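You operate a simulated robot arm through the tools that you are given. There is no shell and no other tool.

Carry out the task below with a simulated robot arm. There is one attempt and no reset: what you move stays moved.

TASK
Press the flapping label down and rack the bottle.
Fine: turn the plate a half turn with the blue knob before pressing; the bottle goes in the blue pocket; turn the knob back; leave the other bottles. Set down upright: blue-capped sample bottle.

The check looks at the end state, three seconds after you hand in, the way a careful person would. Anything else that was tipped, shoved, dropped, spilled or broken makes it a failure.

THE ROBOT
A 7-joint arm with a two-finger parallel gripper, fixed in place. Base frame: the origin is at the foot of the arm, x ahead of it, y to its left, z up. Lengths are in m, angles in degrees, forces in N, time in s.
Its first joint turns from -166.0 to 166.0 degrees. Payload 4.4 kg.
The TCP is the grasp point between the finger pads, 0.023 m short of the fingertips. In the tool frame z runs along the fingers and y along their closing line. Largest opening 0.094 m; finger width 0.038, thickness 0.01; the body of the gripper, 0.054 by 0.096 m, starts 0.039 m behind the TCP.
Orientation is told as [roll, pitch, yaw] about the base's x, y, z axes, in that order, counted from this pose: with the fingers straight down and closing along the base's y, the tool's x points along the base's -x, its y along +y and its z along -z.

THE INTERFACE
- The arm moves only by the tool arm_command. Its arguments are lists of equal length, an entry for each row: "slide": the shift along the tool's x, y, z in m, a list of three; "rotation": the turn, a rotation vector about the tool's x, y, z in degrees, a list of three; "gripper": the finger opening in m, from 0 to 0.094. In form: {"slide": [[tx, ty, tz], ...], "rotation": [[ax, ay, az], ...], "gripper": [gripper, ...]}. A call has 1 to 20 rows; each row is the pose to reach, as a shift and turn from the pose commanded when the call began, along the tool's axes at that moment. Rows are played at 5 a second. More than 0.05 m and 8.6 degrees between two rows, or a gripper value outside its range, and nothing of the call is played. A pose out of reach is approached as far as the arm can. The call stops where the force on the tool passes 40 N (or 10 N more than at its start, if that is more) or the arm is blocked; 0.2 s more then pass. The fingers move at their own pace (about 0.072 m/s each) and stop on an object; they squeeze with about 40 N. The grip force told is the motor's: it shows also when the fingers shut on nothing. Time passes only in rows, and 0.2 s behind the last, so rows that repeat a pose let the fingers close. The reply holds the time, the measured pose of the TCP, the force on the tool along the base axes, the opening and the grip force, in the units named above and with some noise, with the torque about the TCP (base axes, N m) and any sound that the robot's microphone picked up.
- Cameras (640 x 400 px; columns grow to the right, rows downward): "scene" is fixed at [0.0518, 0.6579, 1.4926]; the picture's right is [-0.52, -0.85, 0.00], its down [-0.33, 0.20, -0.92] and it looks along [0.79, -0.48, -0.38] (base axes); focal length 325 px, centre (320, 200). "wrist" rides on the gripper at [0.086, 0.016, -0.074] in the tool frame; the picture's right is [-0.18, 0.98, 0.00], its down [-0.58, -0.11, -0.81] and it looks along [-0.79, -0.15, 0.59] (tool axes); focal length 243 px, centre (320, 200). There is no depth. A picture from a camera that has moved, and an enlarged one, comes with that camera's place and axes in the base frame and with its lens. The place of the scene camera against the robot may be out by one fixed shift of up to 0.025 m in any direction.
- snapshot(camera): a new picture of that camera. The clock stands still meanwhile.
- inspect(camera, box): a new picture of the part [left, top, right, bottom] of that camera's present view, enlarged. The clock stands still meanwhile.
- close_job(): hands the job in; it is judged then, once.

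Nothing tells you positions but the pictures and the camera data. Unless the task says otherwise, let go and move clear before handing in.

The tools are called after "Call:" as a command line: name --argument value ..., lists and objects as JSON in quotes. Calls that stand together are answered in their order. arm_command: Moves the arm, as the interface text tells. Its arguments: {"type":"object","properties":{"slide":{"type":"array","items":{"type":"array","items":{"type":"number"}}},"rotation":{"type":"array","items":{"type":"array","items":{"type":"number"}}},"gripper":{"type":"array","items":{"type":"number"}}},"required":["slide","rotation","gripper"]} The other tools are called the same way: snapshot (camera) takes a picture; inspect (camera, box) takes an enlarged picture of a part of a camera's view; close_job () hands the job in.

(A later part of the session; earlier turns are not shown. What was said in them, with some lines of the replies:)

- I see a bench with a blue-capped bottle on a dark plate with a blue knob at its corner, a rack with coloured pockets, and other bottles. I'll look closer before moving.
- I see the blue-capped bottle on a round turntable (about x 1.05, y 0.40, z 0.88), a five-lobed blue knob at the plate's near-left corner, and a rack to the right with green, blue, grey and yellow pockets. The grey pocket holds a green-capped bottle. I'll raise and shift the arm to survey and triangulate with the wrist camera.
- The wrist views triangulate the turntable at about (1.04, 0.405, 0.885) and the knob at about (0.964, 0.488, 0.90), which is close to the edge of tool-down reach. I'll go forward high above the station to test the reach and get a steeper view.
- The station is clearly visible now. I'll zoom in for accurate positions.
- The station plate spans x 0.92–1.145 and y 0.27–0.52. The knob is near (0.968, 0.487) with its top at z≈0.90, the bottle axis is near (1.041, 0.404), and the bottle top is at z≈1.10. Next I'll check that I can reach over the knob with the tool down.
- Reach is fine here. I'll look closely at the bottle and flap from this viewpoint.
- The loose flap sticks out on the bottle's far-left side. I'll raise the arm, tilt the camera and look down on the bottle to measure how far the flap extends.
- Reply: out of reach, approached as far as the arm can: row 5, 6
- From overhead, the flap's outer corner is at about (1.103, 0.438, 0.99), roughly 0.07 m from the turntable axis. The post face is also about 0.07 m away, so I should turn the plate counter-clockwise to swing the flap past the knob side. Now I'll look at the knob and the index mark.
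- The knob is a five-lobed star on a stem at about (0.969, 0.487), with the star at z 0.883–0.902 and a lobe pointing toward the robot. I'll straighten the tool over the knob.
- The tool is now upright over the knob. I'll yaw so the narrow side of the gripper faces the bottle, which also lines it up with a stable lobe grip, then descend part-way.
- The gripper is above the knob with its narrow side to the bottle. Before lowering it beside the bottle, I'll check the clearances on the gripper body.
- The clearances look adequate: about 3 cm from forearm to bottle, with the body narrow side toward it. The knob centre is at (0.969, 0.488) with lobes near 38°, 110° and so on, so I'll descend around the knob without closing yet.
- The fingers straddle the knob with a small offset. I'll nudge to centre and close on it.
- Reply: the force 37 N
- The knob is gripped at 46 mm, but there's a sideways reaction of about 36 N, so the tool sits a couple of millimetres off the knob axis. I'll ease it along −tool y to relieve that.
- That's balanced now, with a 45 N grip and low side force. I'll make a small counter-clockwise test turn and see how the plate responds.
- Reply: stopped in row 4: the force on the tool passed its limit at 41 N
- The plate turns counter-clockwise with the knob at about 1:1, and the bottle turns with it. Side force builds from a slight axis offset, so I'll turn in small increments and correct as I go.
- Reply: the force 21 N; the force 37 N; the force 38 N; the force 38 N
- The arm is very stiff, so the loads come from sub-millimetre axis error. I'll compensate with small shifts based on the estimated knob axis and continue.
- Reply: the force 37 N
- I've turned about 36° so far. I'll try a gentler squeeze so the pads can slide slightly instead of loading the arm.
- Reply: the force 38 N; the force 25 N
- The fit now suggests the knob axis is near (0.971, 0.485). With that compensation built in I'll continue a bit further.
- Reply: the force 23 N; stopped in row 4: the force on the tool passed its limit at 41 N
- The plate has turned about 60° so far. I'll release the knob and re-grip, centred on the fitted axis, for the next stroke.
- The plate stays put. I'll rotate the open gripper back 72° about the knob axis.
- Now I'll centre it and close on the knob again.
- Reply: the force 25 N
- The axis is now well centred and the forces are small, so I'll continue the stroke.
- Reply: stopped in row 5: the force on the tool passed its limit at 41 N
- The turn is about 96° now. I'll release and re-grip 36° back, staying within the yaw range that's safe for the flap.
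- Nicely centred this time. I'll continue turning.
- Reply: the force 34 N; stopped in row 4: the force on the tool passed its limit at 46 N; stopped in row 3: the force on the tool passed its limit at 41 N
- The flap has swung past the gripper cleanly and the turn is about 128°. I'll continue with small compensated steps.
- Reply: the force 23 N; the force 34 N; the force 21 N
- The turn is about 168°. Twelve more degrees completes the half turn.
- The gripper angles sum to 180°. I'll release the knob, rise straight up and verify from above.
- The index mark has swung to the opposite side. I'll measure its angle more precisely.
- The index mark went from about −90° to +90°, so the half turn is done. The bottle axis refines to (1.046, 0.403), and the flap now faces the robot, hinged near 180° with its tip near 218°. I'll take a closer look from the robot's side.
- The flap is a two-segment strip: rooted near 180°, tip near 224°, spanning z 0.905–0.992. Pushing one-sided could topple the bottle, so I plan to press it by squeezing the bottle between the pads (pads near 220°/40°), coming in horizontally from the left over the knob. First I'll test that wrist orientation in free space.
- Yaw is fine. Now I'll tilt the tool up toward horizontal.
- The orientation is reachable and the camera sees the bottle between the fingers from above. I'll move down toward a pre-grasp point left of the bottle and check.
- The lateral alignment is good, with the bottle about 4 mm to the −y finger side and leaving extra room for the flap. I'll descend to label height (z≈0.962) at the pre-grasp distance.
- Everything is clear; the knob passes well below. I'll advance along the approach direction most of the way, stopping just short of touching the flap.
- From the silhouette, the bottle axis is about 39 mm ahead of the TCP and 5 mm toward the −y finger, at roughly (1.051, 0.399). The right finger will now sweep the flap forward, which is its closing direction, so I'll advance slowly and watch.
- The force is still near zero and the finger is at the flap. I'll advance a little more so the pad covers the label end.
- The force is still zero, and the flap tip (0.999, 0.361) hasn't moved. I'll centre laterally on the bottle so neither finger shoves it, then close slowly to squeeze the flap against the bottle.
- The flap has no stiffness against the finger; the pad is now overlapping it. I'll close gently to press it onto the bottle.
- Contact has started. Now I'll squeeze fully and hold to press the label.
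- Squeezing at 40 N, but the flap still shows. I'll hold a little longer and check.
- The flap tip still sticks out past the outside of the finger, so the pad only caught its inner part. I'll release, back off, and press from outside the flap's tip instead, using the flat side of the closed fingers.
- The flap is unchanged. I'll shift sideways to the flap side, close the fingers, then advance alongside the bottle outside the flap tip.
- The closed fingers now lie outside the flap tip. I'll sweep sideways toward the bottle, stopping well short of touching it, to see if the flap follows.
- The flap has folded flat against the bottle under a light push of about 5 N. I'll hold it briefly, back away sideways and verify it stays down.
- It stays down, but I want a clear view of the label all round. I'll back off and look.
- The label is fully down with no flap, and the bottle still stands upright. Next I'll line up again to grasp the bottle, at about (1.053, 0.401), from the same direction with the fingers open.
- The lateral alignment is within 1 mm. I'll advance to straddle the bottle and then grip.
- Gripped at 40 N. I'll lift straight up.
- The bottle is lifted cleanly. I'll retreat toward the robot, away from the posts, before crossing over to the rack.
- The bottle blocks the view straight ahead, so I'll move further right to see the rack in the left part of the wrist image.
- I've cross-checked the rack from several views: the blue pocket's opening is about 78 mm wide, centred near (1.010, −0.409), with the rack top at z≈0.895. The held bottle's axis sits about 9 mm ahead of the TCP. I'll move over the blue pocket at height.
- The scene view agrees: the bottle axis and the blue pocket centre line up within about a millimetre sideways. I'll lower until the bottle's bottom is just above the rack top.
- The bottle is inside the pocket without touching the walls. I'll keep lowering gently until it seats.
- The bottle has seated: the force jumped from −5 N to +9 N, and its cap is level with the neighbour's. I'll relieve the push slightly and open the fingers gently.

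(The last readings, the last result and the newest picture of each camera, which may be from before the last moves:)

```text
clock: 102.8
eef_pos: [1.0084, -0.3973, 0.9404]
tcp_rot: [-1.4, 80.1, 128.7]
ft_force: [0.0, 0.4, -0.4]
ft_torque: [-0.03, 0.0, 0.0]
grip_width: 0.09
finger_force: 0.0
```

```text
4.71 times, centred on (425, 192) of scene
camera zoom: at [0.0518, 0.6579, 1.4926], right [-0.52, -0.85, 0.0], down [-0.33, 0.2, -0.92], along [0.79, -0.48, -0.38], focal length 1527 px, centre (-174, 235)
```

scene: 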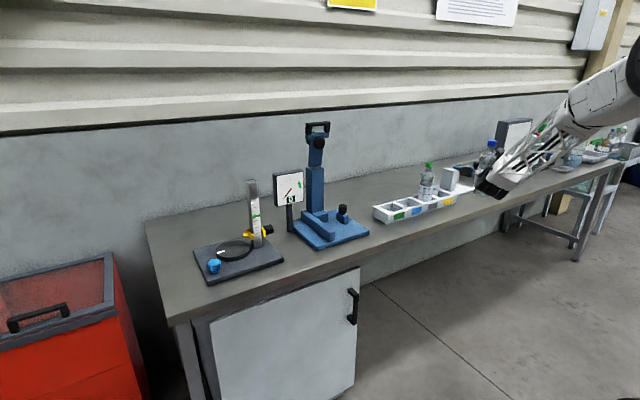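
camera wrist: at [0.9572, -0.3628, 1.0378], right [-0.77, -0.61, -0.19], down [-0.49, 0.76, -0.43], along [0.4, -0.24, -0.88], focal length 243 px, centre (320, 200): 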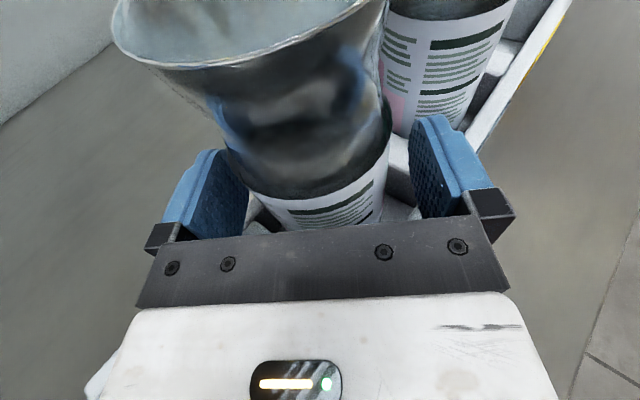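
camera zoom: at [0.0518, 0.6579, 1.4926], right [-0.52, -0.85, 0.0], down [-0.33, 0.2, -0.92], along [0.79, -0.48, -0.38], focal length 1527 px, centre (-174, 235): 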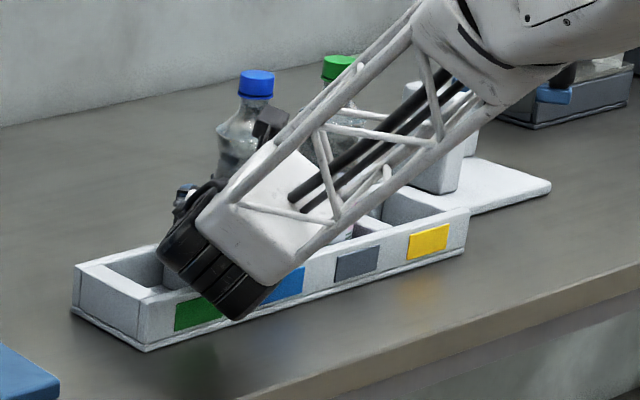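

Released, and the bottle stands in the blue pocket. I'll back straight out and then rise.

Call:
arm_command --slide '[[-0.0025, 0, -0.0148], [-0.0059, 0, -0.0345], [-0.0102, 0, -0.0591], [-0.0153, 0, -0.0887], [-0.0204, 0, -0.1182], [-0.0237, 0, -0.1379], [0.01, 0, -0.1437], [0.05, 0, -0.15], [0.09, 0, -0.157], [0.13, 0, -0.164]]' --rotation '[[0, 0, 0], [0, 0, 0], [0, 0, 0], [0, 0, 0], [0, 0, 0], [0, 0, 0], [0, 0, 0], [0, 0, 0], [0, 0, 0], [0, 0, 0]]' --gripper '[0.09, 0.09, 0.09, 0.09, 0.09, 0.09, 0.09, 0.09, 0.09, 0.09]'

Call:
snapshot --camera "wrist"

Call:
inspect --camera "scene" --box '[360, 130, 490, 240]'

```text
clock: 105.0
eef_pos: [0.9181, -0.2948, 1.0919]
tcp_rot: [-1.3, 80.0, 128.8]
ft_force: [0.3, 1.3, -0.9]
ft_torque: [-0.01, -0.03, -0.02]
grip_width: 0.0901
finger_force: 0.1
```

```text
taken
camera wrist: at [0.8687, -0.2593, 1.1904], right [-0.77, -0.61, -0.18], down [-0.49, 0.76, -0.43], along [0.4, -0.24, -0.88], focal length 243 px, centre (320, 200)
```

wrist: 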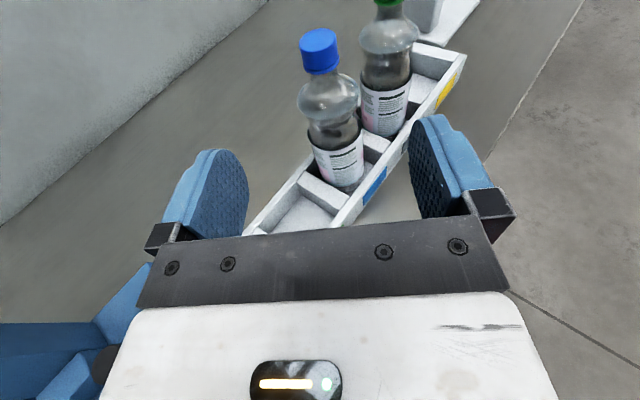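

```text
3.64 times, centred on (425, 185) of scene
camera zoom: at [0.0518, 0.6579, 1.4926], right [-0.52, -0.85, 0.0], down [-0.33, 0.2, -0.92], along [0.79, -0.48, -0.38], focal length 1180 px, centre (-62, 254)
```

zoom: 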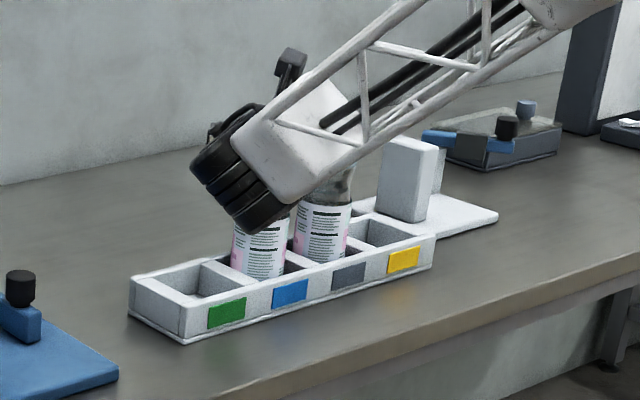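

The bottle stands upright in the blue pocket and the green-capped neighbour is untouched. Next I'll go back to the station to turn the knob back, retreating and traversing at a safe distance.

Call:
arm_command --slide '[[0.016, 0.026, -0.025], [0.032, 0.052, -0.05], [0.048, 0.078, -0.0751], [0.064, 0.1039, -0.1001], [0.08, 0.1299, -0.1251], [0.0738, 0.0989, -0.1612], [0.0675, 0.068, -0.1973], [0.0613, 0.037, -0.2334], [0.055, 0.0061, -0.2695], [0.0488, -0.0249, -0.3056], [0.0426, -0.0559, -0.3417], [0.0363, -0.0868, -0.3778], [0.0301, -0.1178, -0.4139], [0.0238, -0.1487, -0.45], [0.0176, -0.1797, -0.4861], [0.0114, -0.2107, -0.5222], [0.0051, -0.2416, -0.5583], [-0.0011, -0.2726, -0.5944], [-0.0074, -0.3035, -0.6305], [-0.0136, -0.3345, -0.6665]]' --rotation '[[0, 0, 0], [0, 0, 0], [0, 0, 0], [0, 0, 0], [0, 0, 0], [0, 0, 0], [0, 0, 0], [0, 0, 0], [0, 0, 0], [0, 0, 0], [0, 0, 0], [0, 0, 0], [0, 0, 0], [0, 0, 0], [0, 0, 0], [0, 0, 0], [0, 0, 0], [0, 0, 0], [0, 0, 0], [0, 0, 0]]' --gripper '[0.09, 0.09, 0.09, 0.09, 0.09, 0.09, 0.09, 0.09, 0.09, 0.09, 0.09, 0.09, 0.09, 0.09, 0.09, 0.09, 0.09, 0.09, 0.09, 0.09]'

Call:
snapshot --camera "scene"

```text
clock: 109.2
eef_pos: [0.7506, 0.4254, 1.1979]
tcp_rot: [-1.4, 80.0, 128.6]
ft_force: [-0.5, 0.0, -0.2]
ft_torque: [0.02, -0.03, 0.01]
grip_width: 0.0899
finger_force: 0.1
```

```text
taken
```

scene: 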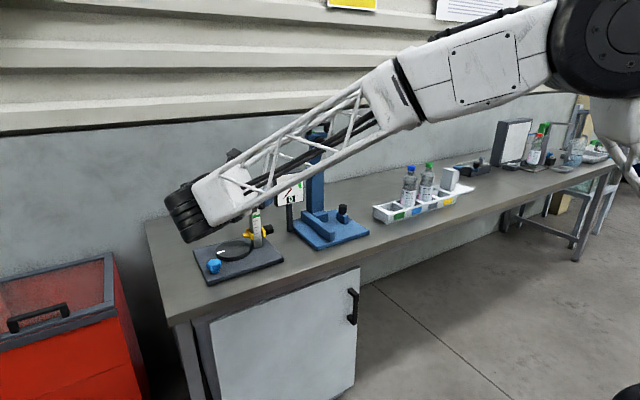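

Both bottles are upright in the rack. I'll return the tool to pointing straight down.

Call:
arm_command --slide '[[0, 0, 0], [0, 0, 0], [0, 0, 0], [0, 0, 0], [0, 0, 0], [0, 0, 0], [0, 0, 0], [0, 0, 0], [0, 0, 0], [0, 0, 0], [0, 0, 0]]' --rotation '[[0, -8, 0], [0, -16, 0], [0, -24, 0], [0, -32, 0], [0, -40, 0], [0, -48, 0], [0, -56, 0], [0, -64, 0], [0, -72, 0], [0, -80, 0], [0, -80, 0]]' --gripper '[0.085, 0.08, 0.075, 0.07, 0.07, 0.07, 0.07, 0.07, 0.07, 0.07, 0.07]'

```text
clock: 111.6
eef_pos: [0.7491, 0.4263, 1.1985]
tcp_rot: [-0.3, 0.1, 130.0]
ft_force: [-0.1, 0.1, 0.4]
ft_torque: [0.01, -0.01, -0.01]
grip_width: 0.0698
finger_force: 0.1
```

Call:
arm_command --slide '[[0.0194, -0.0413, 0.01], [0.0389, -0.0826, 0.03], [0.0583, -0.124, 0.05], [0.0778, -0.1653, 0.08], [0.0972, -0.2066, 0.11], [0.0972, -0.2066, 0.1485], [0.0972, -0.2066, 0.1485]]' --rotation '[[0, 0, 2], [0, 0, 4], [0, 0, 4], [0, 0, 4], [0, 0, 4], [0, 0, 4], [0, 0, 4]]' --gripper '[0.07, 0.07, 0.07, 0.07, 0.07, 0.07, 0.07]'

Call:
snapshot --camera "wrist"

Call:
inspect --camera "scene" --box '[170, 170, 300, 290]'

```text
refused: row 4 steps farther than a row can; nothing moved
```

```text
taken
camera wrist: at [0.792, 0.3509, 1.273], right [-0.87, -0.49, 0.0], down [-0.29, 0.51, 0.81], along [-0.39, 0.7, -0.59], focal length 243 px, centre (320, 200)
```

wrist: 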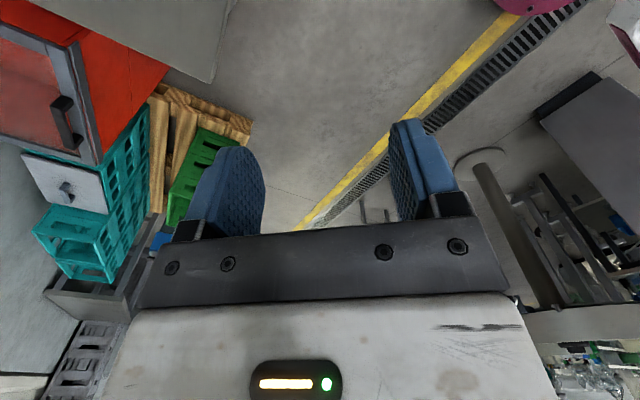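

```text
3.33 times, centred on (235, 230) of scene
camera zoom: at [0.0518, 0.6579, 1.4926], right [-0.52, -0.85, 0.0], down [-0.33, 0.2, -0.92], along [0.79, -0.48, -0.38], focal length 1082 px, centre (603, 100)
```

zoom: 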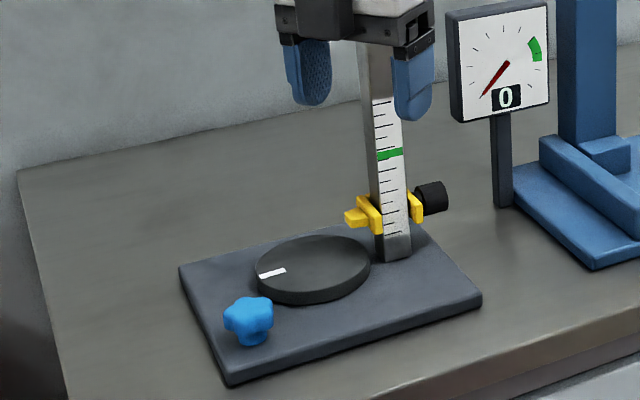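

Call:
inspect --camera "scene" --box '[215, 225, 275, 265]'

Call:
arm_command --slide '[[0.0194, -0.0413, 0.005], [0.0389, -0.0826, 0.015], [0.0583, -0.124, 0.025], [0.0778, -0.1653, 0.035], [0.0972, -0.2066, 0.05], [0.0972, -0.2066, 0.095], [0.0972, -0.2066, 0.13], [0.0972, -0.2066, 0.13]]' --rotation '[[0, 0, 2], [0, 0, 4], [0, 0, 4], [0, 0, 4], [0, 0, 4], [0, 0, 4], [0, 0, 4], [0, 0, 4]]' --gripper '[0.07, 0.07, 0.07, 0.07, 0.07, 0.07, 0.07, 0.07]'

Call:
snapshot --camera "wrist"

```text
10.00 times, centred on (245, 245) of scene
camera zoom: at [0.0518, 0.6579, 1.4926], right [-0.52, -0.85, 0.0], down [-0.33, 0.2, -0.92], along [0.79, -0.48, -0.38], focal length 3246 px, centre (1070, -250)
```

zoom: 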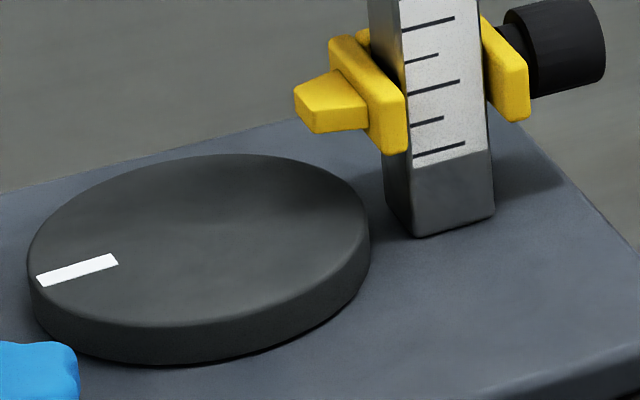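

```text
clock: 113.4
eef_pos: [0.9732, 0.4909, 1.0687]
tcp_rot: [-0.3, 0.1, 126.0]
ft_force: [-0.2, 0.4, -0.3]
ft_torque: [0.02, -0.01, 0.01]
grip_width: 0.07
finger_force: 0.1
```

```text
taken
camera wrist: at [1.0105, 0.4112, 1.1432], right [-0.9, -0.43, 0.0], down [-0.26, 0.53, 0.81], along [-0.34, 0.73, -0.59], focal length 243 px, centre (320, 200)
```

wrist: 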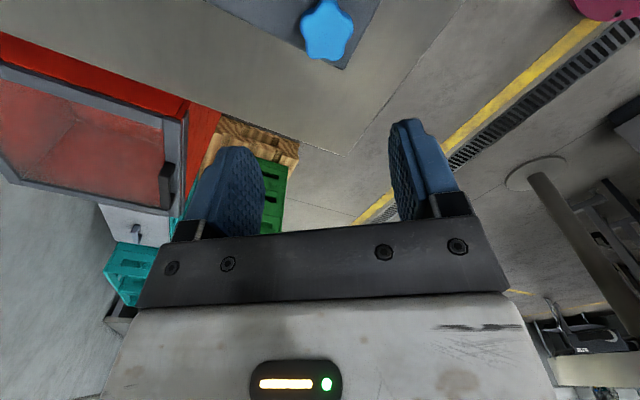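

The disk is now unobstructed: the index mark sits at +89.5°, and it started near −88°, confirming the half turn. The knob is near (0.971, 0.485). I'll correct the offset and descend toward it.

Call:
arm_command --slide '[[0.0031, 0.0065, 0.0], [0.0031, 0.0065, 0.04], [0.0031, 0.0065, 0.08], [0.0031, 0.0065, 0.115], [0.0031, 0.0065, 0.115]]' --rotation '[[0, 0, 0], [0, 0, 0], [0, 0, 0], [0, 0, 0], [0, 0, 0]]' --gripper '[0.075, 0.075, 0.075, 0.075, 0.075]'

Call:
snapshot --camera "wrist"

```text
clock: 114.6
eef_pos: [0.9671, 0.4803, 0.954]
tcp_rot: [-0.2, 0.1, 126.0]
ft_force: [0.5, -0.3, 0.4]
ft_torque: [0.0, -0.02, 0.02]
grip_width: 0.0751
finger_force: 0.1
```

```text
taken
camera wrist: at [1.0044, 0.4016, 1.0285], right [-0.9, -0.43, 0.0], down [-0.26, 0.53, 0.81], along [-0.34, 0.73, -0.59], focal length 243 px, centre (320, 200)
```

wrist: 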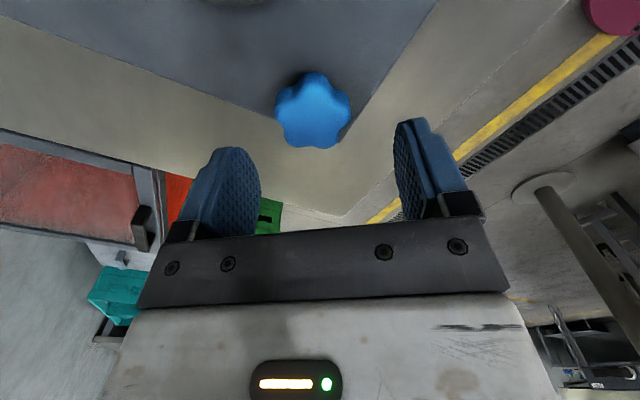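

Call:
arm_command --slide '[[-0.0019, -0.0047, 0.01], [-0.0019, -0.0047, 0.025], [-0.0019, -0.0047, 0.04], [-0.0019, -0.0047, 0.0505], [-0.0019, -0.0047, 0.0505], [-0.0019, -0.0047, 0.0505]]' --rotation '[[0, 0, 0], [0, 0, 0], [0, 0, 0], [0, 0, 0], [0, 0, 0], [0, 0, 0]]' --gripper '[0.075, 0.075, 0.075, 0.075, 0.075, 0.075]'

Call:
snapshot --camera "wrist"

Call:
inspect --camera "scene" --box '[180, 190, 290, 290]'

```text
clock: 116.0
eef_pos: [0.971, 0.4835, 0.9035]
tcp_rot: [-0.3, 0.1, 125.9]
ft_force: [0.5, 0.1, -1.4]
ft_torque: [0.03, -0.03, -0.01]
grip_width: 0.0751
finger_force: 0.0
```

```text
taken
camera wrist: at [1.0093, 0.4052, 0.9779], right [-0.9, -0.43, 0.0], down [-0.26, 0.53, 0.81], along [-0.34, 0.73, -0.59], focal length 243 px, centre (320, 200)
```

wrist: 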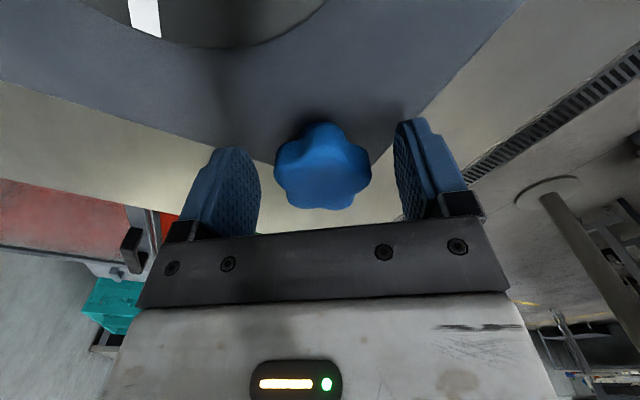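

```text
4.00 times, centred on (235, 240) of scene
camera zoom: at [0.0518, 0.6579, 1.4926], right [-0.52, -0.85, 0.0], down [-0.33, 0.2, -0.92], along [0.79, -0.48, -0.38], focal length 1298 px, centre (660, 40)
```

zoom: 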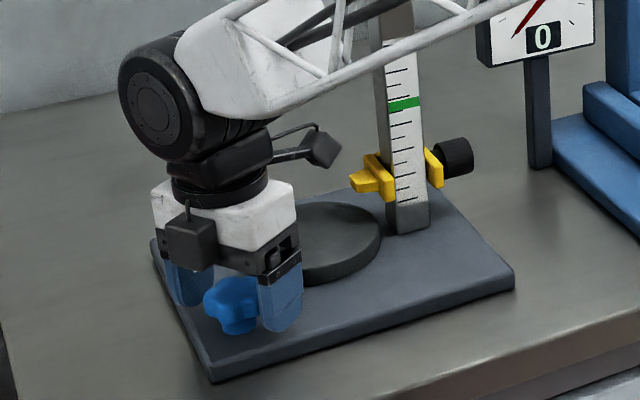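

Call:
arm_command --slide '[[-0.0016, 0.0007, 0], [-0.0016, 0.0007, 0], [-0.0016, 0.0007, 0], [-0.0016, 0.0007, 0], [-0.0016, 0.0007, 0], [-0.0016, 0.0007, 0], [-0.0016, 0.0007, 0]]' --rotation '[[0, 0, 0], [0, 0, 0], [0, 0, 0], [0, 0, 0], [0, 0, 0], [0, 0, 0], [0, 0, 0]]' --gripper '[0.07, 0.06, 0.053, 0.049, 0.046, 0.035, 0.03]'

```text
clock: 117.6
eef_pos: [0.9696, 0.4859, 0.9031]
tcp_rot: [-0.2, 0.2, 125.9]
ft_force: [12.7, 8.5, -3.2]
ft_torque: [-0.14, 0.03, 0.0]
grip_width: 0.0443
finger_force: 45.2
```

The knob is gripped with a small side load. I'll turn it back clockwise in steps.

Call:
arm_command --slide '[[0, -0.0003, 0], [0, -0.0003, 0], [0, -0.0003, 0], [0, -0.0003, 0]]' --rotation '[[0, 0, 4], [0, 0, 8], [0, 0, 12], [0, 0, 12]]' --gripper '[0.03, 0.03, 0.03, 0.03]'

```text
clock: 118.6
eef_pos: [0.9697, 0.4854, 0.9029]
tcp_rot: [-0.2, -0.1, 114.0]
ft_force: [10.7, 11.3, -7.4]
ft_torque: [-0.58, 0.22, -0.02]
grip_width: 0.0442
finger_force: 45.2
```

Call:
arm_command --slide '[[-0.0001, -0.0003, 0], [-0.0001, -0.0003, 0], [-0.0001, -0.0003, 0], [-0.0001, -0.0003, 0], [-0.0001, -0.0003, 0]]' --rotation '[[0, 0, 4], [0, 0, 8], [0, 0, 12], [0, 0, 16], [0, 0, 16]]' --gripper '[0.03, 0.03, 0.03, 0.03, 0.03]'

```text
clock: 119.9
eef_pos: [0.9702, 0.4858, 0.9023]
tcp_rot: [-0.2, 0.0, 98.0]
ft_force: [13.0, 7.2, -6.7]
ft_torque: [0.18, -0.06, 0.01]
grip_width: 0.0443
finger_force: 45.2
stopped in row 5: the force on the tool passed its limit at 41 N (the readings are from after the stop); the commanded pose is now the measured one
```

Call:
arm_command --slide '[[-0.0002, -0.0005, 0], [-0.0003, -0.0006, 0], [-0.0004, -0.0007, 0], [-0.0004, -0.0007, 0]]' --rotation '[[0, 0, 4], [0, 0, 8], [0, 0, 12], [0, 0, 12]]' --gripper '[0.03, 0.03, 0.03, 0.03]'

```text
clock: 120.9
eef_pos: [0.97, 0.4849, 0.9018]
tcp_rot: [-0.1, 0.0, 85.9]
ft_force: [5.5, -2.7, -12.0]
ft_torque: [-0.49, 0.37, -0.01]
grip_width: 0.0443
finger_force: 44.5
```

Call:
arm_command --slide '[[-0.0001, -0.0002, 0], [-0.0002, -0.0004, 0], [-0.0003, -0.0005, 0], [-0.0003, -0.0005, 0]]' --rotation '[[0, 0, 4], [0, 0, 8], [0, 0, 12], [0, 0, 12]]' --gripper '[0.03, 0.03, 0.03, 0.03]'

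```text
clock: 121.8
eef_pos: [0.9689, 0.4859, 0.9026]
tcp_rot: [0.0, 0.1, 74.4]
ft_force: [-7.8, -2.7, 2.8]
ft_torque: [-0.03, 0.4, 0.05]
grip_width: 0.0443
finger_force: 44.6
stopped in row 4: the force on the tool passed its limit at 42 N (the readings are from after the stop); the commanded pose is now the measured one
```

Call:
arm_command --slide '[[0, 0.0001, 0], [0, 0.0001, 0], [0, 0, 0], [0, 0, 0]]' --rotation '[[0, 0, 4], [0, 0, 8], [0, 0, 12], [0, 0, 12]]' --gripper '[0.03, 0.03, 0.03, 0.03]'

```text
clock: 122.8
eef_pos: [0.9698, 0.4844, 0.9035]
tcp_rot: [-0.1, -0.1, 62.3]
ft_force: [23.1, 13.4, -3.8]
ft_torque: [0.04, -0.35, -0.01]
grip_width: 0.0442
finger_force: 45.1
```

Call:
arm_command --slide '[[-0.0004, -0.0002, 0], [-0.0004, -0.0003, 0], [-0.0004, -0.0003, 0], [-0.0004, -0.0003, 0]]' --rotation '[[0, 0, 4], [0, 0, 8], [0, 0, 12], [0, 0, 12]]' --gripper '[0.03, 0.03, 0.03, 0.03]'

Call:
inspect --camera "scene" --box '[180, 190, 290, 290]'

```text
clock: 123.8
eef_pos: [0.97, 0.4862, 0.9035]
tcp_rot: [0.0, -0.1, 50.3]
ft_force: [-16.7, 4.0, 11.9]
ft_torque: [-0.37, 1.13, -0.03]
grip_width: 0.0444
finger_force: 45.5
```

```text
4.00 times, centred on (235, 240) of scene
camera zoom: at [0.0518, 0.6579, 1.4926], right [-0.52, -0.85, 0.0], down [-0.33, 0.2, -0.92], along [0.79, -0.48, -0.38], focal length 1298 px, centre (660, 40)
```

zoom: 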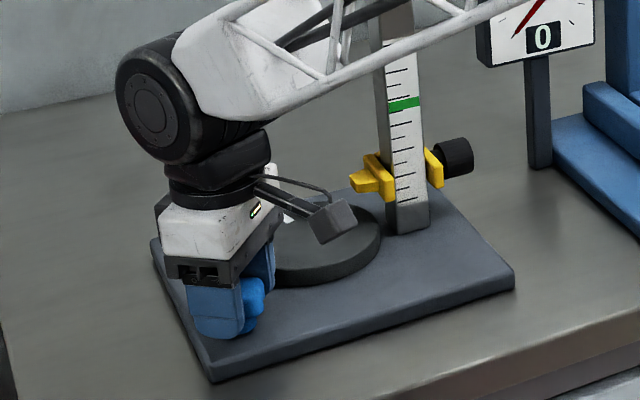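

Call:
arm_command --slide '[[0.0001, 0.0003, 0], [0.0001, 0.0002, 0], [0.0, 0.0002, 0], [0.0, 0.0002, 0]]' --rotation '[[0, 0, 4], [0, 0, 8], [0, 0, 12], [0, 0, 12]]' --gripper '[0.03, 0.03, 0.03, 0.03]'

```text
clock: 124.8
eef_pos: [0.9694, 0.4844, 0.9021]
tcp_rot: [-0.2, 0.0, 38.3]
ft_force: [-24.4, -8.9, 12.5]
ft_torque: [-0.49, 1.09, -0.02]
grip_width: 0.044
finger_force: 45.0
```

Call:
arm_command --slide '[[0.0005, 0.0001, 0], [0.0005, 0.0001, 0], [0.0005, 0.0001, 0], [0.0005, 0.0001, 0]]' --rotation '[[0, 0, 4], [0, 0, 8], [0, 0, 12], [0, 0, 12]]' --gripper '[0.03, 0.03, 0.03, 0.03]'

```text
clock: 125.8
eef_pos: [0.9697, 0.4843, 0.903]
tcp_rot: [0.0, -0.1, 26.2]
ft_force: [16.1, 11.0, -2.7]
ft_torque: [0.46, -0.32, 0.01]
grip_width: 0.0441
finger_force: 45.3
```

Call:
arm_command --slide '[[-0.0002, 0.0001, 0], [-0.0002, 0.0001, 0], [-0.0002, 0.0001, 0], [-0.0002, 0.0001, 0]]' --rotation '[[0, 0, 4], [0, 0, 8], [0, 0, 12], [0, 0, 12]]' --gripper '[0.03, 0.03, 0.03, 0.03]'

```text
clock: 126.8
eef_pos: [0.9693, 0.4851, 0.9025]
tcp_rot: [-0.1, 0.0, 14.3]
ft_force: [3.8, -15.0, 3.7]
ft_torque: [0.01, -0.07, -0.01]
grip_width: 0.044
finger_force: 44.9
```

Call:
arm_command --slide '[[0.0001, -0.0003, 0], [0.0001, -0.0003, 0], [0.0001, -0.0003, 0], [0.0001, -0.0003, 0]]' --rotation '[[0, 0, 4], [0, 0, 8], [0, 0, 12], [0, 0, 12]]' --gripper '[0.03, 0.03, 0.03, 0.03]'

```text
clock: 127.8
eef_pos: [0.9711, 0.485, 0.9033]
tcp_rot: [0.0, 0.0, 2.3]
ft_force: [1.4, -19.2, -2.3]
ft_torque: [-0.25, 0.74, -0.01]
grip_width: 0.044
finger_force: 44.8
```

Call:
arm_command --slide '[[0, -0.0005, 0], [0, -0.0006, 0], [0, -0.0006, 0], [0, -0.0006, 0]]' --rotation '[[0, 0, 4], [0, 0, 8], [0, 0, 12], [0, 0, 12]]' --gripper '[0.03, 0.03, 0.03, 0.03]'

Call:
inspect --camera "scene" --box '[180, 190, 290, 290]'

```text
clock: 128.8
eef_pos: [0.9699, 0.4866, 0.9032]
tcp_rot: [0.0, -0.2, -9.6]
ft_force: [29.7, 10.4, -12.4]
ft_torque: [-0.44, -0.68, -0.01]
grip_width: 0.0438
finger_force: 45.0
```

```text
4.00 times, centred on (235, 240) of scene
camera zoom: at [0.0518, 0.6579, 1.4926], right [-0.52, -0.85, 0.0], down [-0.33, 0.2, -0.92], along [0.79, -0.48, -0.38], focal length 1298 px, centre (660, 40)
```

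zoom: 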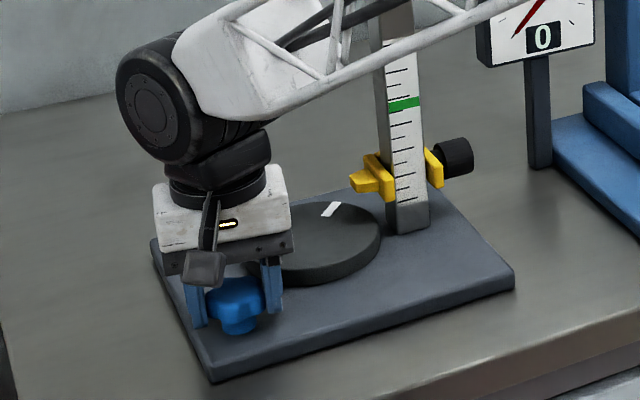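

The index mark is following back. I'll continue with load corrections.

Call:
arm_command --slide '[[-0.0005, 0.0003, 0], [-0.0005, 0.0002, 0], [-0.0005, 0.0001, 0], [-0.0005, 0.0001, 0]]' --rotation '[[0, 0, 4], [0, 0, 8], [0, 0, 12], [0, 0, 12]]' --gripper '[0.03, 0.03, 0.03, 0.03]'

```text
clock: 129.8
eef_pos: [0.9705, 0.4861, 0.9029]
tcp_rot: [-0.1, -0.1, -21.7]
ft_force: [-20.1, -11.0, 2.2]
ft_torque: [0.02, 0.55, 0.02]
grip_width: 0.044
finger_force: 44.9
```

Call:
arm_command --slide '[[0.0002, -0.0003, 0], [0.0002, -0.0003, 0], [0.0002, -0.0003, 0], [0.0002, -0.0003, 0]]' --rotation '[[0, 0, 4], [0, 0, 8], [0, 0, 12], [0, 0, 12]]' --gripper '[0.03, 0.03, 0.03, 0.03]'

```text
clock: 130.8
eef_pos: [0.9704, 0.4845, 0.9034]
tcp_rot: [0.0, -0.1, -33.6]
ft_force: [-26.1, -3.2, 2.6]
ft_torque: [-0.01, 0.75, 0.01]
grip_width: 0.044
finger_force: 45.0
```

Call:
arm_command --slide '[[0.0003, -0.0003, 0], [0.0004, -0.0003, 0], [0.0004, -0.0003, 0], [0.0004, -0.0003, 0]]' --rotation '[[0, 0, 4], [0, 0, 8], [0, 0, 12], [0, 0, 12]]' --gripper '[0.03, 0.03, 0.03, 0.03]'

```text
clock: 131.8
eef_pos: [0.9693, 0.4856, 0.9035]
tcp_rot: [0.0, -0.1, -45.7]
ft_force: [-12.3, -0.1, 3.9]
ft_torque: [-0.31, 0.02, -0.02]
grip_width: 0.0438
finger_force: 45.2
```

Call:
arm_command --slide '[[0.0001, -0.0002, 0], [0.0001, -0.0002, 0], [0.0001, -0.0002, 0]]' --rotation '[[0, 0, 4.2], [0, 0, 8.4], [0, 0, 8.4]]' --gripper '[0.03, 0.03, 0.03]'

Call:
inspect --camera "scene" --box '[215, 225, 275, 265]'

```text
clock: 132.6
eef_pos: [0.9703, 0.484, 0.9029]
tcp_rot: [0.1, -0.1, -54.0]
ft_force: [0.7, 14.2, 3.1]
ft_torque: [-0.72, -0.6, 0.0]
grip_width: 0.0442
finger_force: 45.3
```

```text
10.00 times, centred on (245, 245) of scene
camera zoom: at [0.0518, 0.6579, 1.4926], right [-0.52, -0.85, 0.0], down [-0.33, 0.2, -0.92], along [0.79, -0.48, -0.38], focal length 3246 px, centre (1070, -250)
```

zoom: 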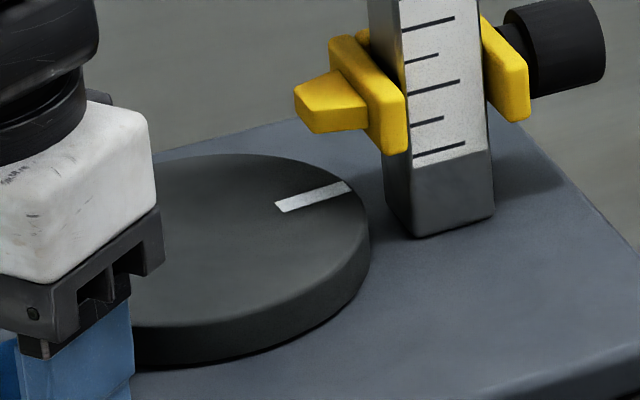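

The mark is back at its original position, matching the first pictures. I'll release the knob, rise, and compare the knob with my earlier view from the same pose.

Call:
arm_command --slide '[[0, 0, 0], [0, 0, 0], [0, 0, 0], [0, 0, -0.02], [0, 0, -0.05], [0, 0, -0.08], [0, 0, -0.0975], [0, 0, -0.0975]]' --rotation '[[0, 0, 0], [0, 0, 0], [0, 0, 0], [0, 0, 0], [0, 0, 0], [0, 0, 0], [0, 0, 0], [0, 0, 0]]' --gripper '[0.055, 0.075, 0.085, 0.085, 0.085, 0.085, 0.085, 0.085]'

Call:
inspect --camera "wrist" --box '[250, 0, 450, 240]'

Call:
inspect --camera "scene" --box '[180, 160, 310, 290]'

```text
clock: 134.4
eef_pos: [0.9725, 0.4841, 1.0004]
tcp_rot: [-0.1, 0.0, -54.0]
ft_force: [1.5, 0.4, -0.2]
ft_torque: [0.01, 0.03, 0.0]
grip_width: 0.085
finger_force: 0.1
```

```text
1.67 times, centred on (350, 120) of wrist
camera zoom: at [0.935, 0.5653, 1.0749], right [0.9, 0.43, 0.0], down [0.25, -0.53, 0.81], along [0.35, -0.73, -0.59], focal length 404 px, centre (270, 333)
```

zoom: 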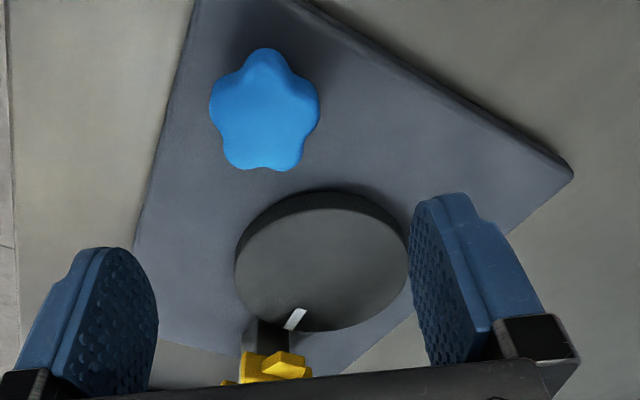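

```text
3.08 times, centred on (245, 225) of scene
camera zoom: at [0.0518, 0.6579, 1.4926], right [-0.52, -0.85, 0.0], down [-0.33, 0.2, -0.92], along [0.79, -0.48, -0.38], focal length 999 px, centre (551, 123)
```

zoom: 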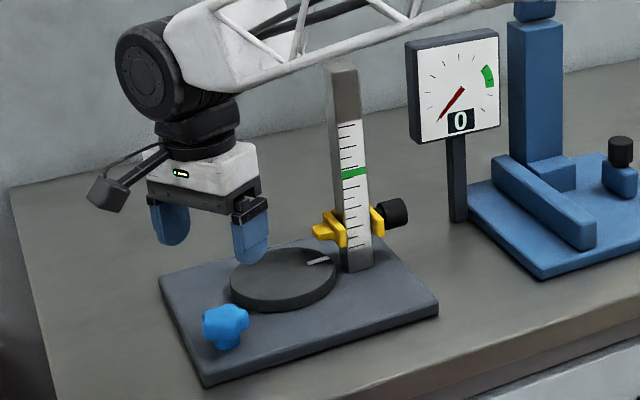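

Comparing with the earlier picture, the knob and mark are both about 4° short of the original. I'll grip again for a small clockwise trim.

Call:
arm_command --slide '[[0, 0, 0.03], [0, 0, 0.06], [0, 0, 0.085], [0, 0, 0.0975], [0, 0, 0.0975], [0, 0, 0.0975], [0, 0, 0.0975], [0, 0, 0.0975], [0, 0, 0.0975]]' --rotation '[[0, 0, 0], [0, 0, 0], [0, 0, 0], [0, 0, 0], [0, 0, 0], [0, 0, 0], [0, 0, 0], [0, 0, 0], [0, 0, 0]]' --gripper '[0.08, 0.075, 0.07, 0.065, 0.055, 0.05, 0.046, 0.035, 0.03]'

```text
clock: 136.4
eef_pos: [0.9723, 0.4841, 0.9047]
tcp_rot: [0.1, 0.0, -54.0]
ft_force: [-26.3, -25.3, 6.8]
ft_torque: [-0.35, 0.25, 0.14]
grip_width: 0.046
finger_force: 17.8
```

Call:
arm_command --slide '[[0, -0.001, 0], [0, -0.0018, 0], [0, -0.0018, 0]]' --rotation '[[0, 0, 0], [0, 0, 0], [0, 0, 0]]' --gripper '[0.03, 0.03, 0.03]'

```text
clock: 137.2
eef_pos: [0.971, 0.4831, 0.9041]
tcp_rot: [0.2, -0.1, -54.0]
ft_force: [37.5, 4.6, -2.4]
ft_torque: [-0.03, -0.13, -0.01]
grip_width: 0.044
finger_force: 45.0
```

Call:
arm_command --slide '[[-0.0003, 0.0005, 0], [-0.0003, 0.0005, 0], [-0.0003, 0.0005, 0], [-0.0003, 0.0005, 0]]' --rotation '[[0, 0, 0], [0, 0, 2], [0, 0, 4], [0, 0, 4]]' --gripper '[0.03, 0.03, 0.03, 0.03]'

Call:
inspect --camera "scene" --box '[215, 225, 275, 265]'

```text
clock: 138.2
eef_pos: [0.9688, 0.4837, 0.9047]
tcp_rot: [0.1, 0.0, -58.1]
ft_force: [34.0, 22.3, 6.4]
ft_torque: [0.37, -0.11, -0.07]
grip_width: 0.048
finger_force: 20.6
```

```text
10.00 times, centred on (245, 245) of scene
camera zoom: at [0.0518, 0.6579, 1.4926], right [-0.52, -0.85, 0.0], down [-0.33, 0.2, -0.92], along [0.79, -0.48, -0.38], focal length 3246 px, centre (1070, -250)
```

zoom: 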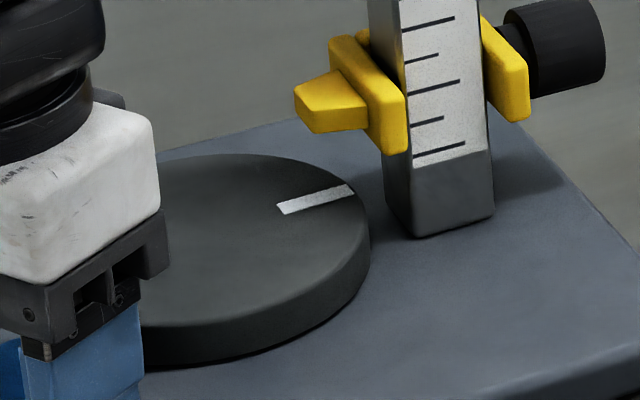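

The mark moved to about −86°, matching the original. I'll release and rise clear.

Call:
arm_command --slide '[[0, 0, 0], [0, 0, 0], [0, 0, 0], [0, 0, -0.02], [0, 0, -0.05], [0, 0, -0.08], [0, 0, -0.1], [0, 0, -0.1]]' --rotation '[[0, 0, 0], [0, 0, 0], [0, 0, 0], [0, 0, 0], [0, 0, 0], [0, 0, 0], [0, 0, 0], [0, 0, 0]]' --gripper '[0.055, 0.07, 0.085, 0.085, 0.085, 0.085, 0.085, 0.085]'

Call:
inspect --camera "wrist" --box '[250, 0, 450, 240]'

Call:
inspect --camera "scene" --box '[215, 225, 275, 265]'

```text
clock: 140.0
eef_pos: [0.9668, 0.4825, 1.0035]
tcp_rot: [0.0, 0.0, -58.0]
ft_force: [0.2, -0.3, -0.2]
ft_torque: [-0.01, -0.03, 0.03]
grip_width: 0.085
finger_force: 0.0
```

```text
1.67 times, centred on (350, 120) of wrist
camera zoom: at [0.9343, 0.5656, 1.0787], right [0.93, 0.36, 0.0], down [0.21, -0.55, 0.81], along [0.29, -0.75, -0.59], focal length 404 px, centre (270, 333)
```

zoom: 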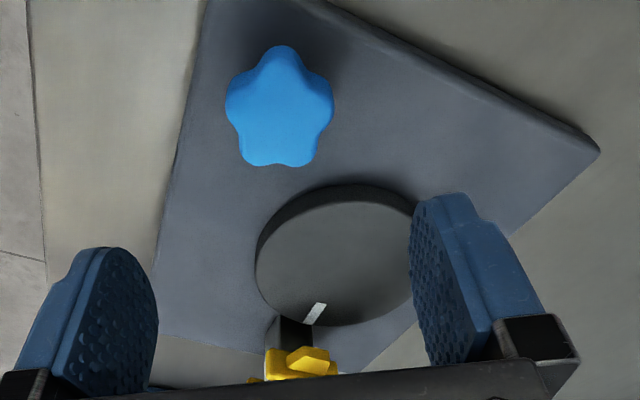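

```text
10.00 times, centred on (245, 245) of scene
camera zoom: at [0.0518, 0.6579, 1.4926], right [-0.52, -0.85, 0.0], down [-0.33, 0.2, -0.92], along [0.79, -0.48, -0.38], focal length 3246 px, centre (1070, -250)
```

zoom: 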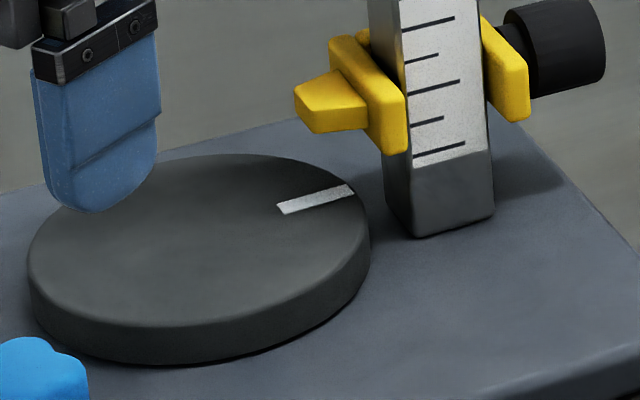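

The index mark's bar direction is now about −89°, back at its start. I'll lift clear, retract, and do a final check of the whole scene.

Call:
arm_command --slide '[[0, 0, -0.04], [0, 0, -0.08], [0, 0, -0.12], [0, 0, -0.16], [0, 0, -0.2], [0.0027, -0.042, -0.21], [0.0053, -0.084, -0.22], [0.008, -0.126, -0.22], [0.0106, -0.168, -0.22], [0.0133, -0.21, -0.22], [0.0159, -0.252, -0.22], [0.0186, -0.294, -0.22], [0.0212, -0.336, -0.22], [0.0239, -0.378, -0.22], [0.0265, -0.42, -0.22]]' --rotation '[[0, 0, 0], [0, 0, 0], [0, 0, 0], [0, 0, 0], [0, 0, 0], [0, 0, 0], [0, 0, 0], [0, 0, 0], [0, 0, 0], [0, 0, 0], [0, 0, 0], [0, 0, 0], [0, 0, 0], [0, 0, 0], [0, 0, 0]]' --gripper '[0.085, 0.085, 0.085, 0.085, 0.085, 0.085, 0.085, 0.085, 0.085, 0.085, 0.085, 0.085, 0.085, 0.085, 0.085]'

Call:
snapshot --camera "scene"

Call:
inspect --camera "scene" --box '[350, 140, 490, 240]'

Call:
inspect --camera "scene" --box '[180, 160, 310, 290]'

```text
clock: 143.2
eef_pos: [0.5968, 0.2831, 1.2237]
tcp_rot: [0.1, 0.0, -58.0]
ft_force: [0.6, 0.9, 0.1]
ft_torque: [-0.01, -0.01, 0.02]
grip_width: 0.0852
finger_force: 0.1
```

```text
taken
```

scene: 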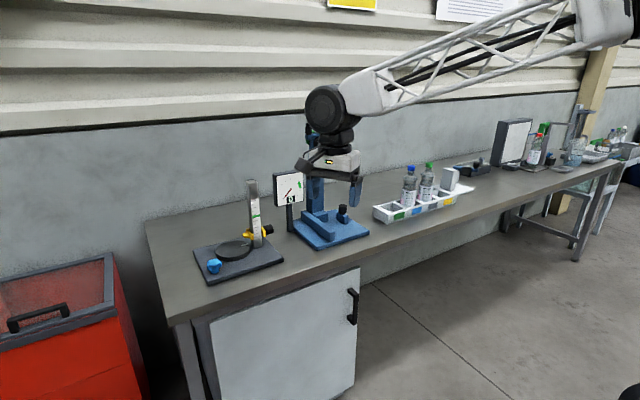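

```text
4.00 times, centred on (420, 190) of scene
camera zoom: at [0.0518, 0.6579, 1.4926], right [-0.52, -0.85, 0.0], down [-0.33, 0.2, -0.92], along [0.79, -0.48, -0.38], focal length 1298 px, centre (-80, 240)
```

zoom: 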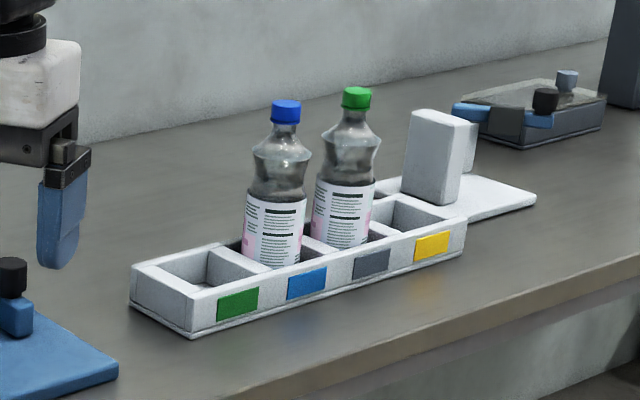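

```text
3.08 times, centred on (245, 225) of scene
camera zoom: at [0.0518, 0.6579, 1.4926], right [-0.52, -0.85, 0.0], down [-0.33, 0.2, -0.92], along [0.79, -0.48, -0.38], focal length 999 px, centre (551, 123)
```

zoom: 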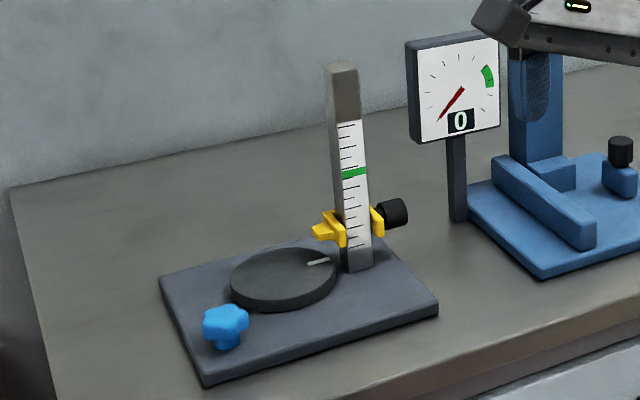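

The blue-capped bottle stands upright in the blue pocket with its label flat. The green-capped bottle and rack are where they started, the knob and plate mark are back at their original orientation, and the arm is clear, so I'm handing in.

Call:
close_job

```text
The job is handed in.
```

The label is pressed down and the blue-capped bottle is standing upright in the blue pocket. I've handed the job in, but I don't have the result of the check.

- **Plate:** I turned it a half turn with the blue knob before pressing. The plate's index mark moved from about −88° to about +90°.
- **Label:** Squeezing the bottle between the fingers did not close the flap. A light push of about 5 N with the side of the closed fingers did, and it stayed down in every view afterwards.
- **Bottle:** It was lowered until it touched the pocket floor and then released. Its cap is level with the green-capped one next to it.
- **Knob:** I turned it back 180°, then trimmed a few degrees more. The mark now reads about −86° to −89°, so it is within a few degrees of where it started.
- **Everything else:** The green-capped bottle, the rack and the ruler post look unmoved in the final picture, and the arm is clear of the bench.
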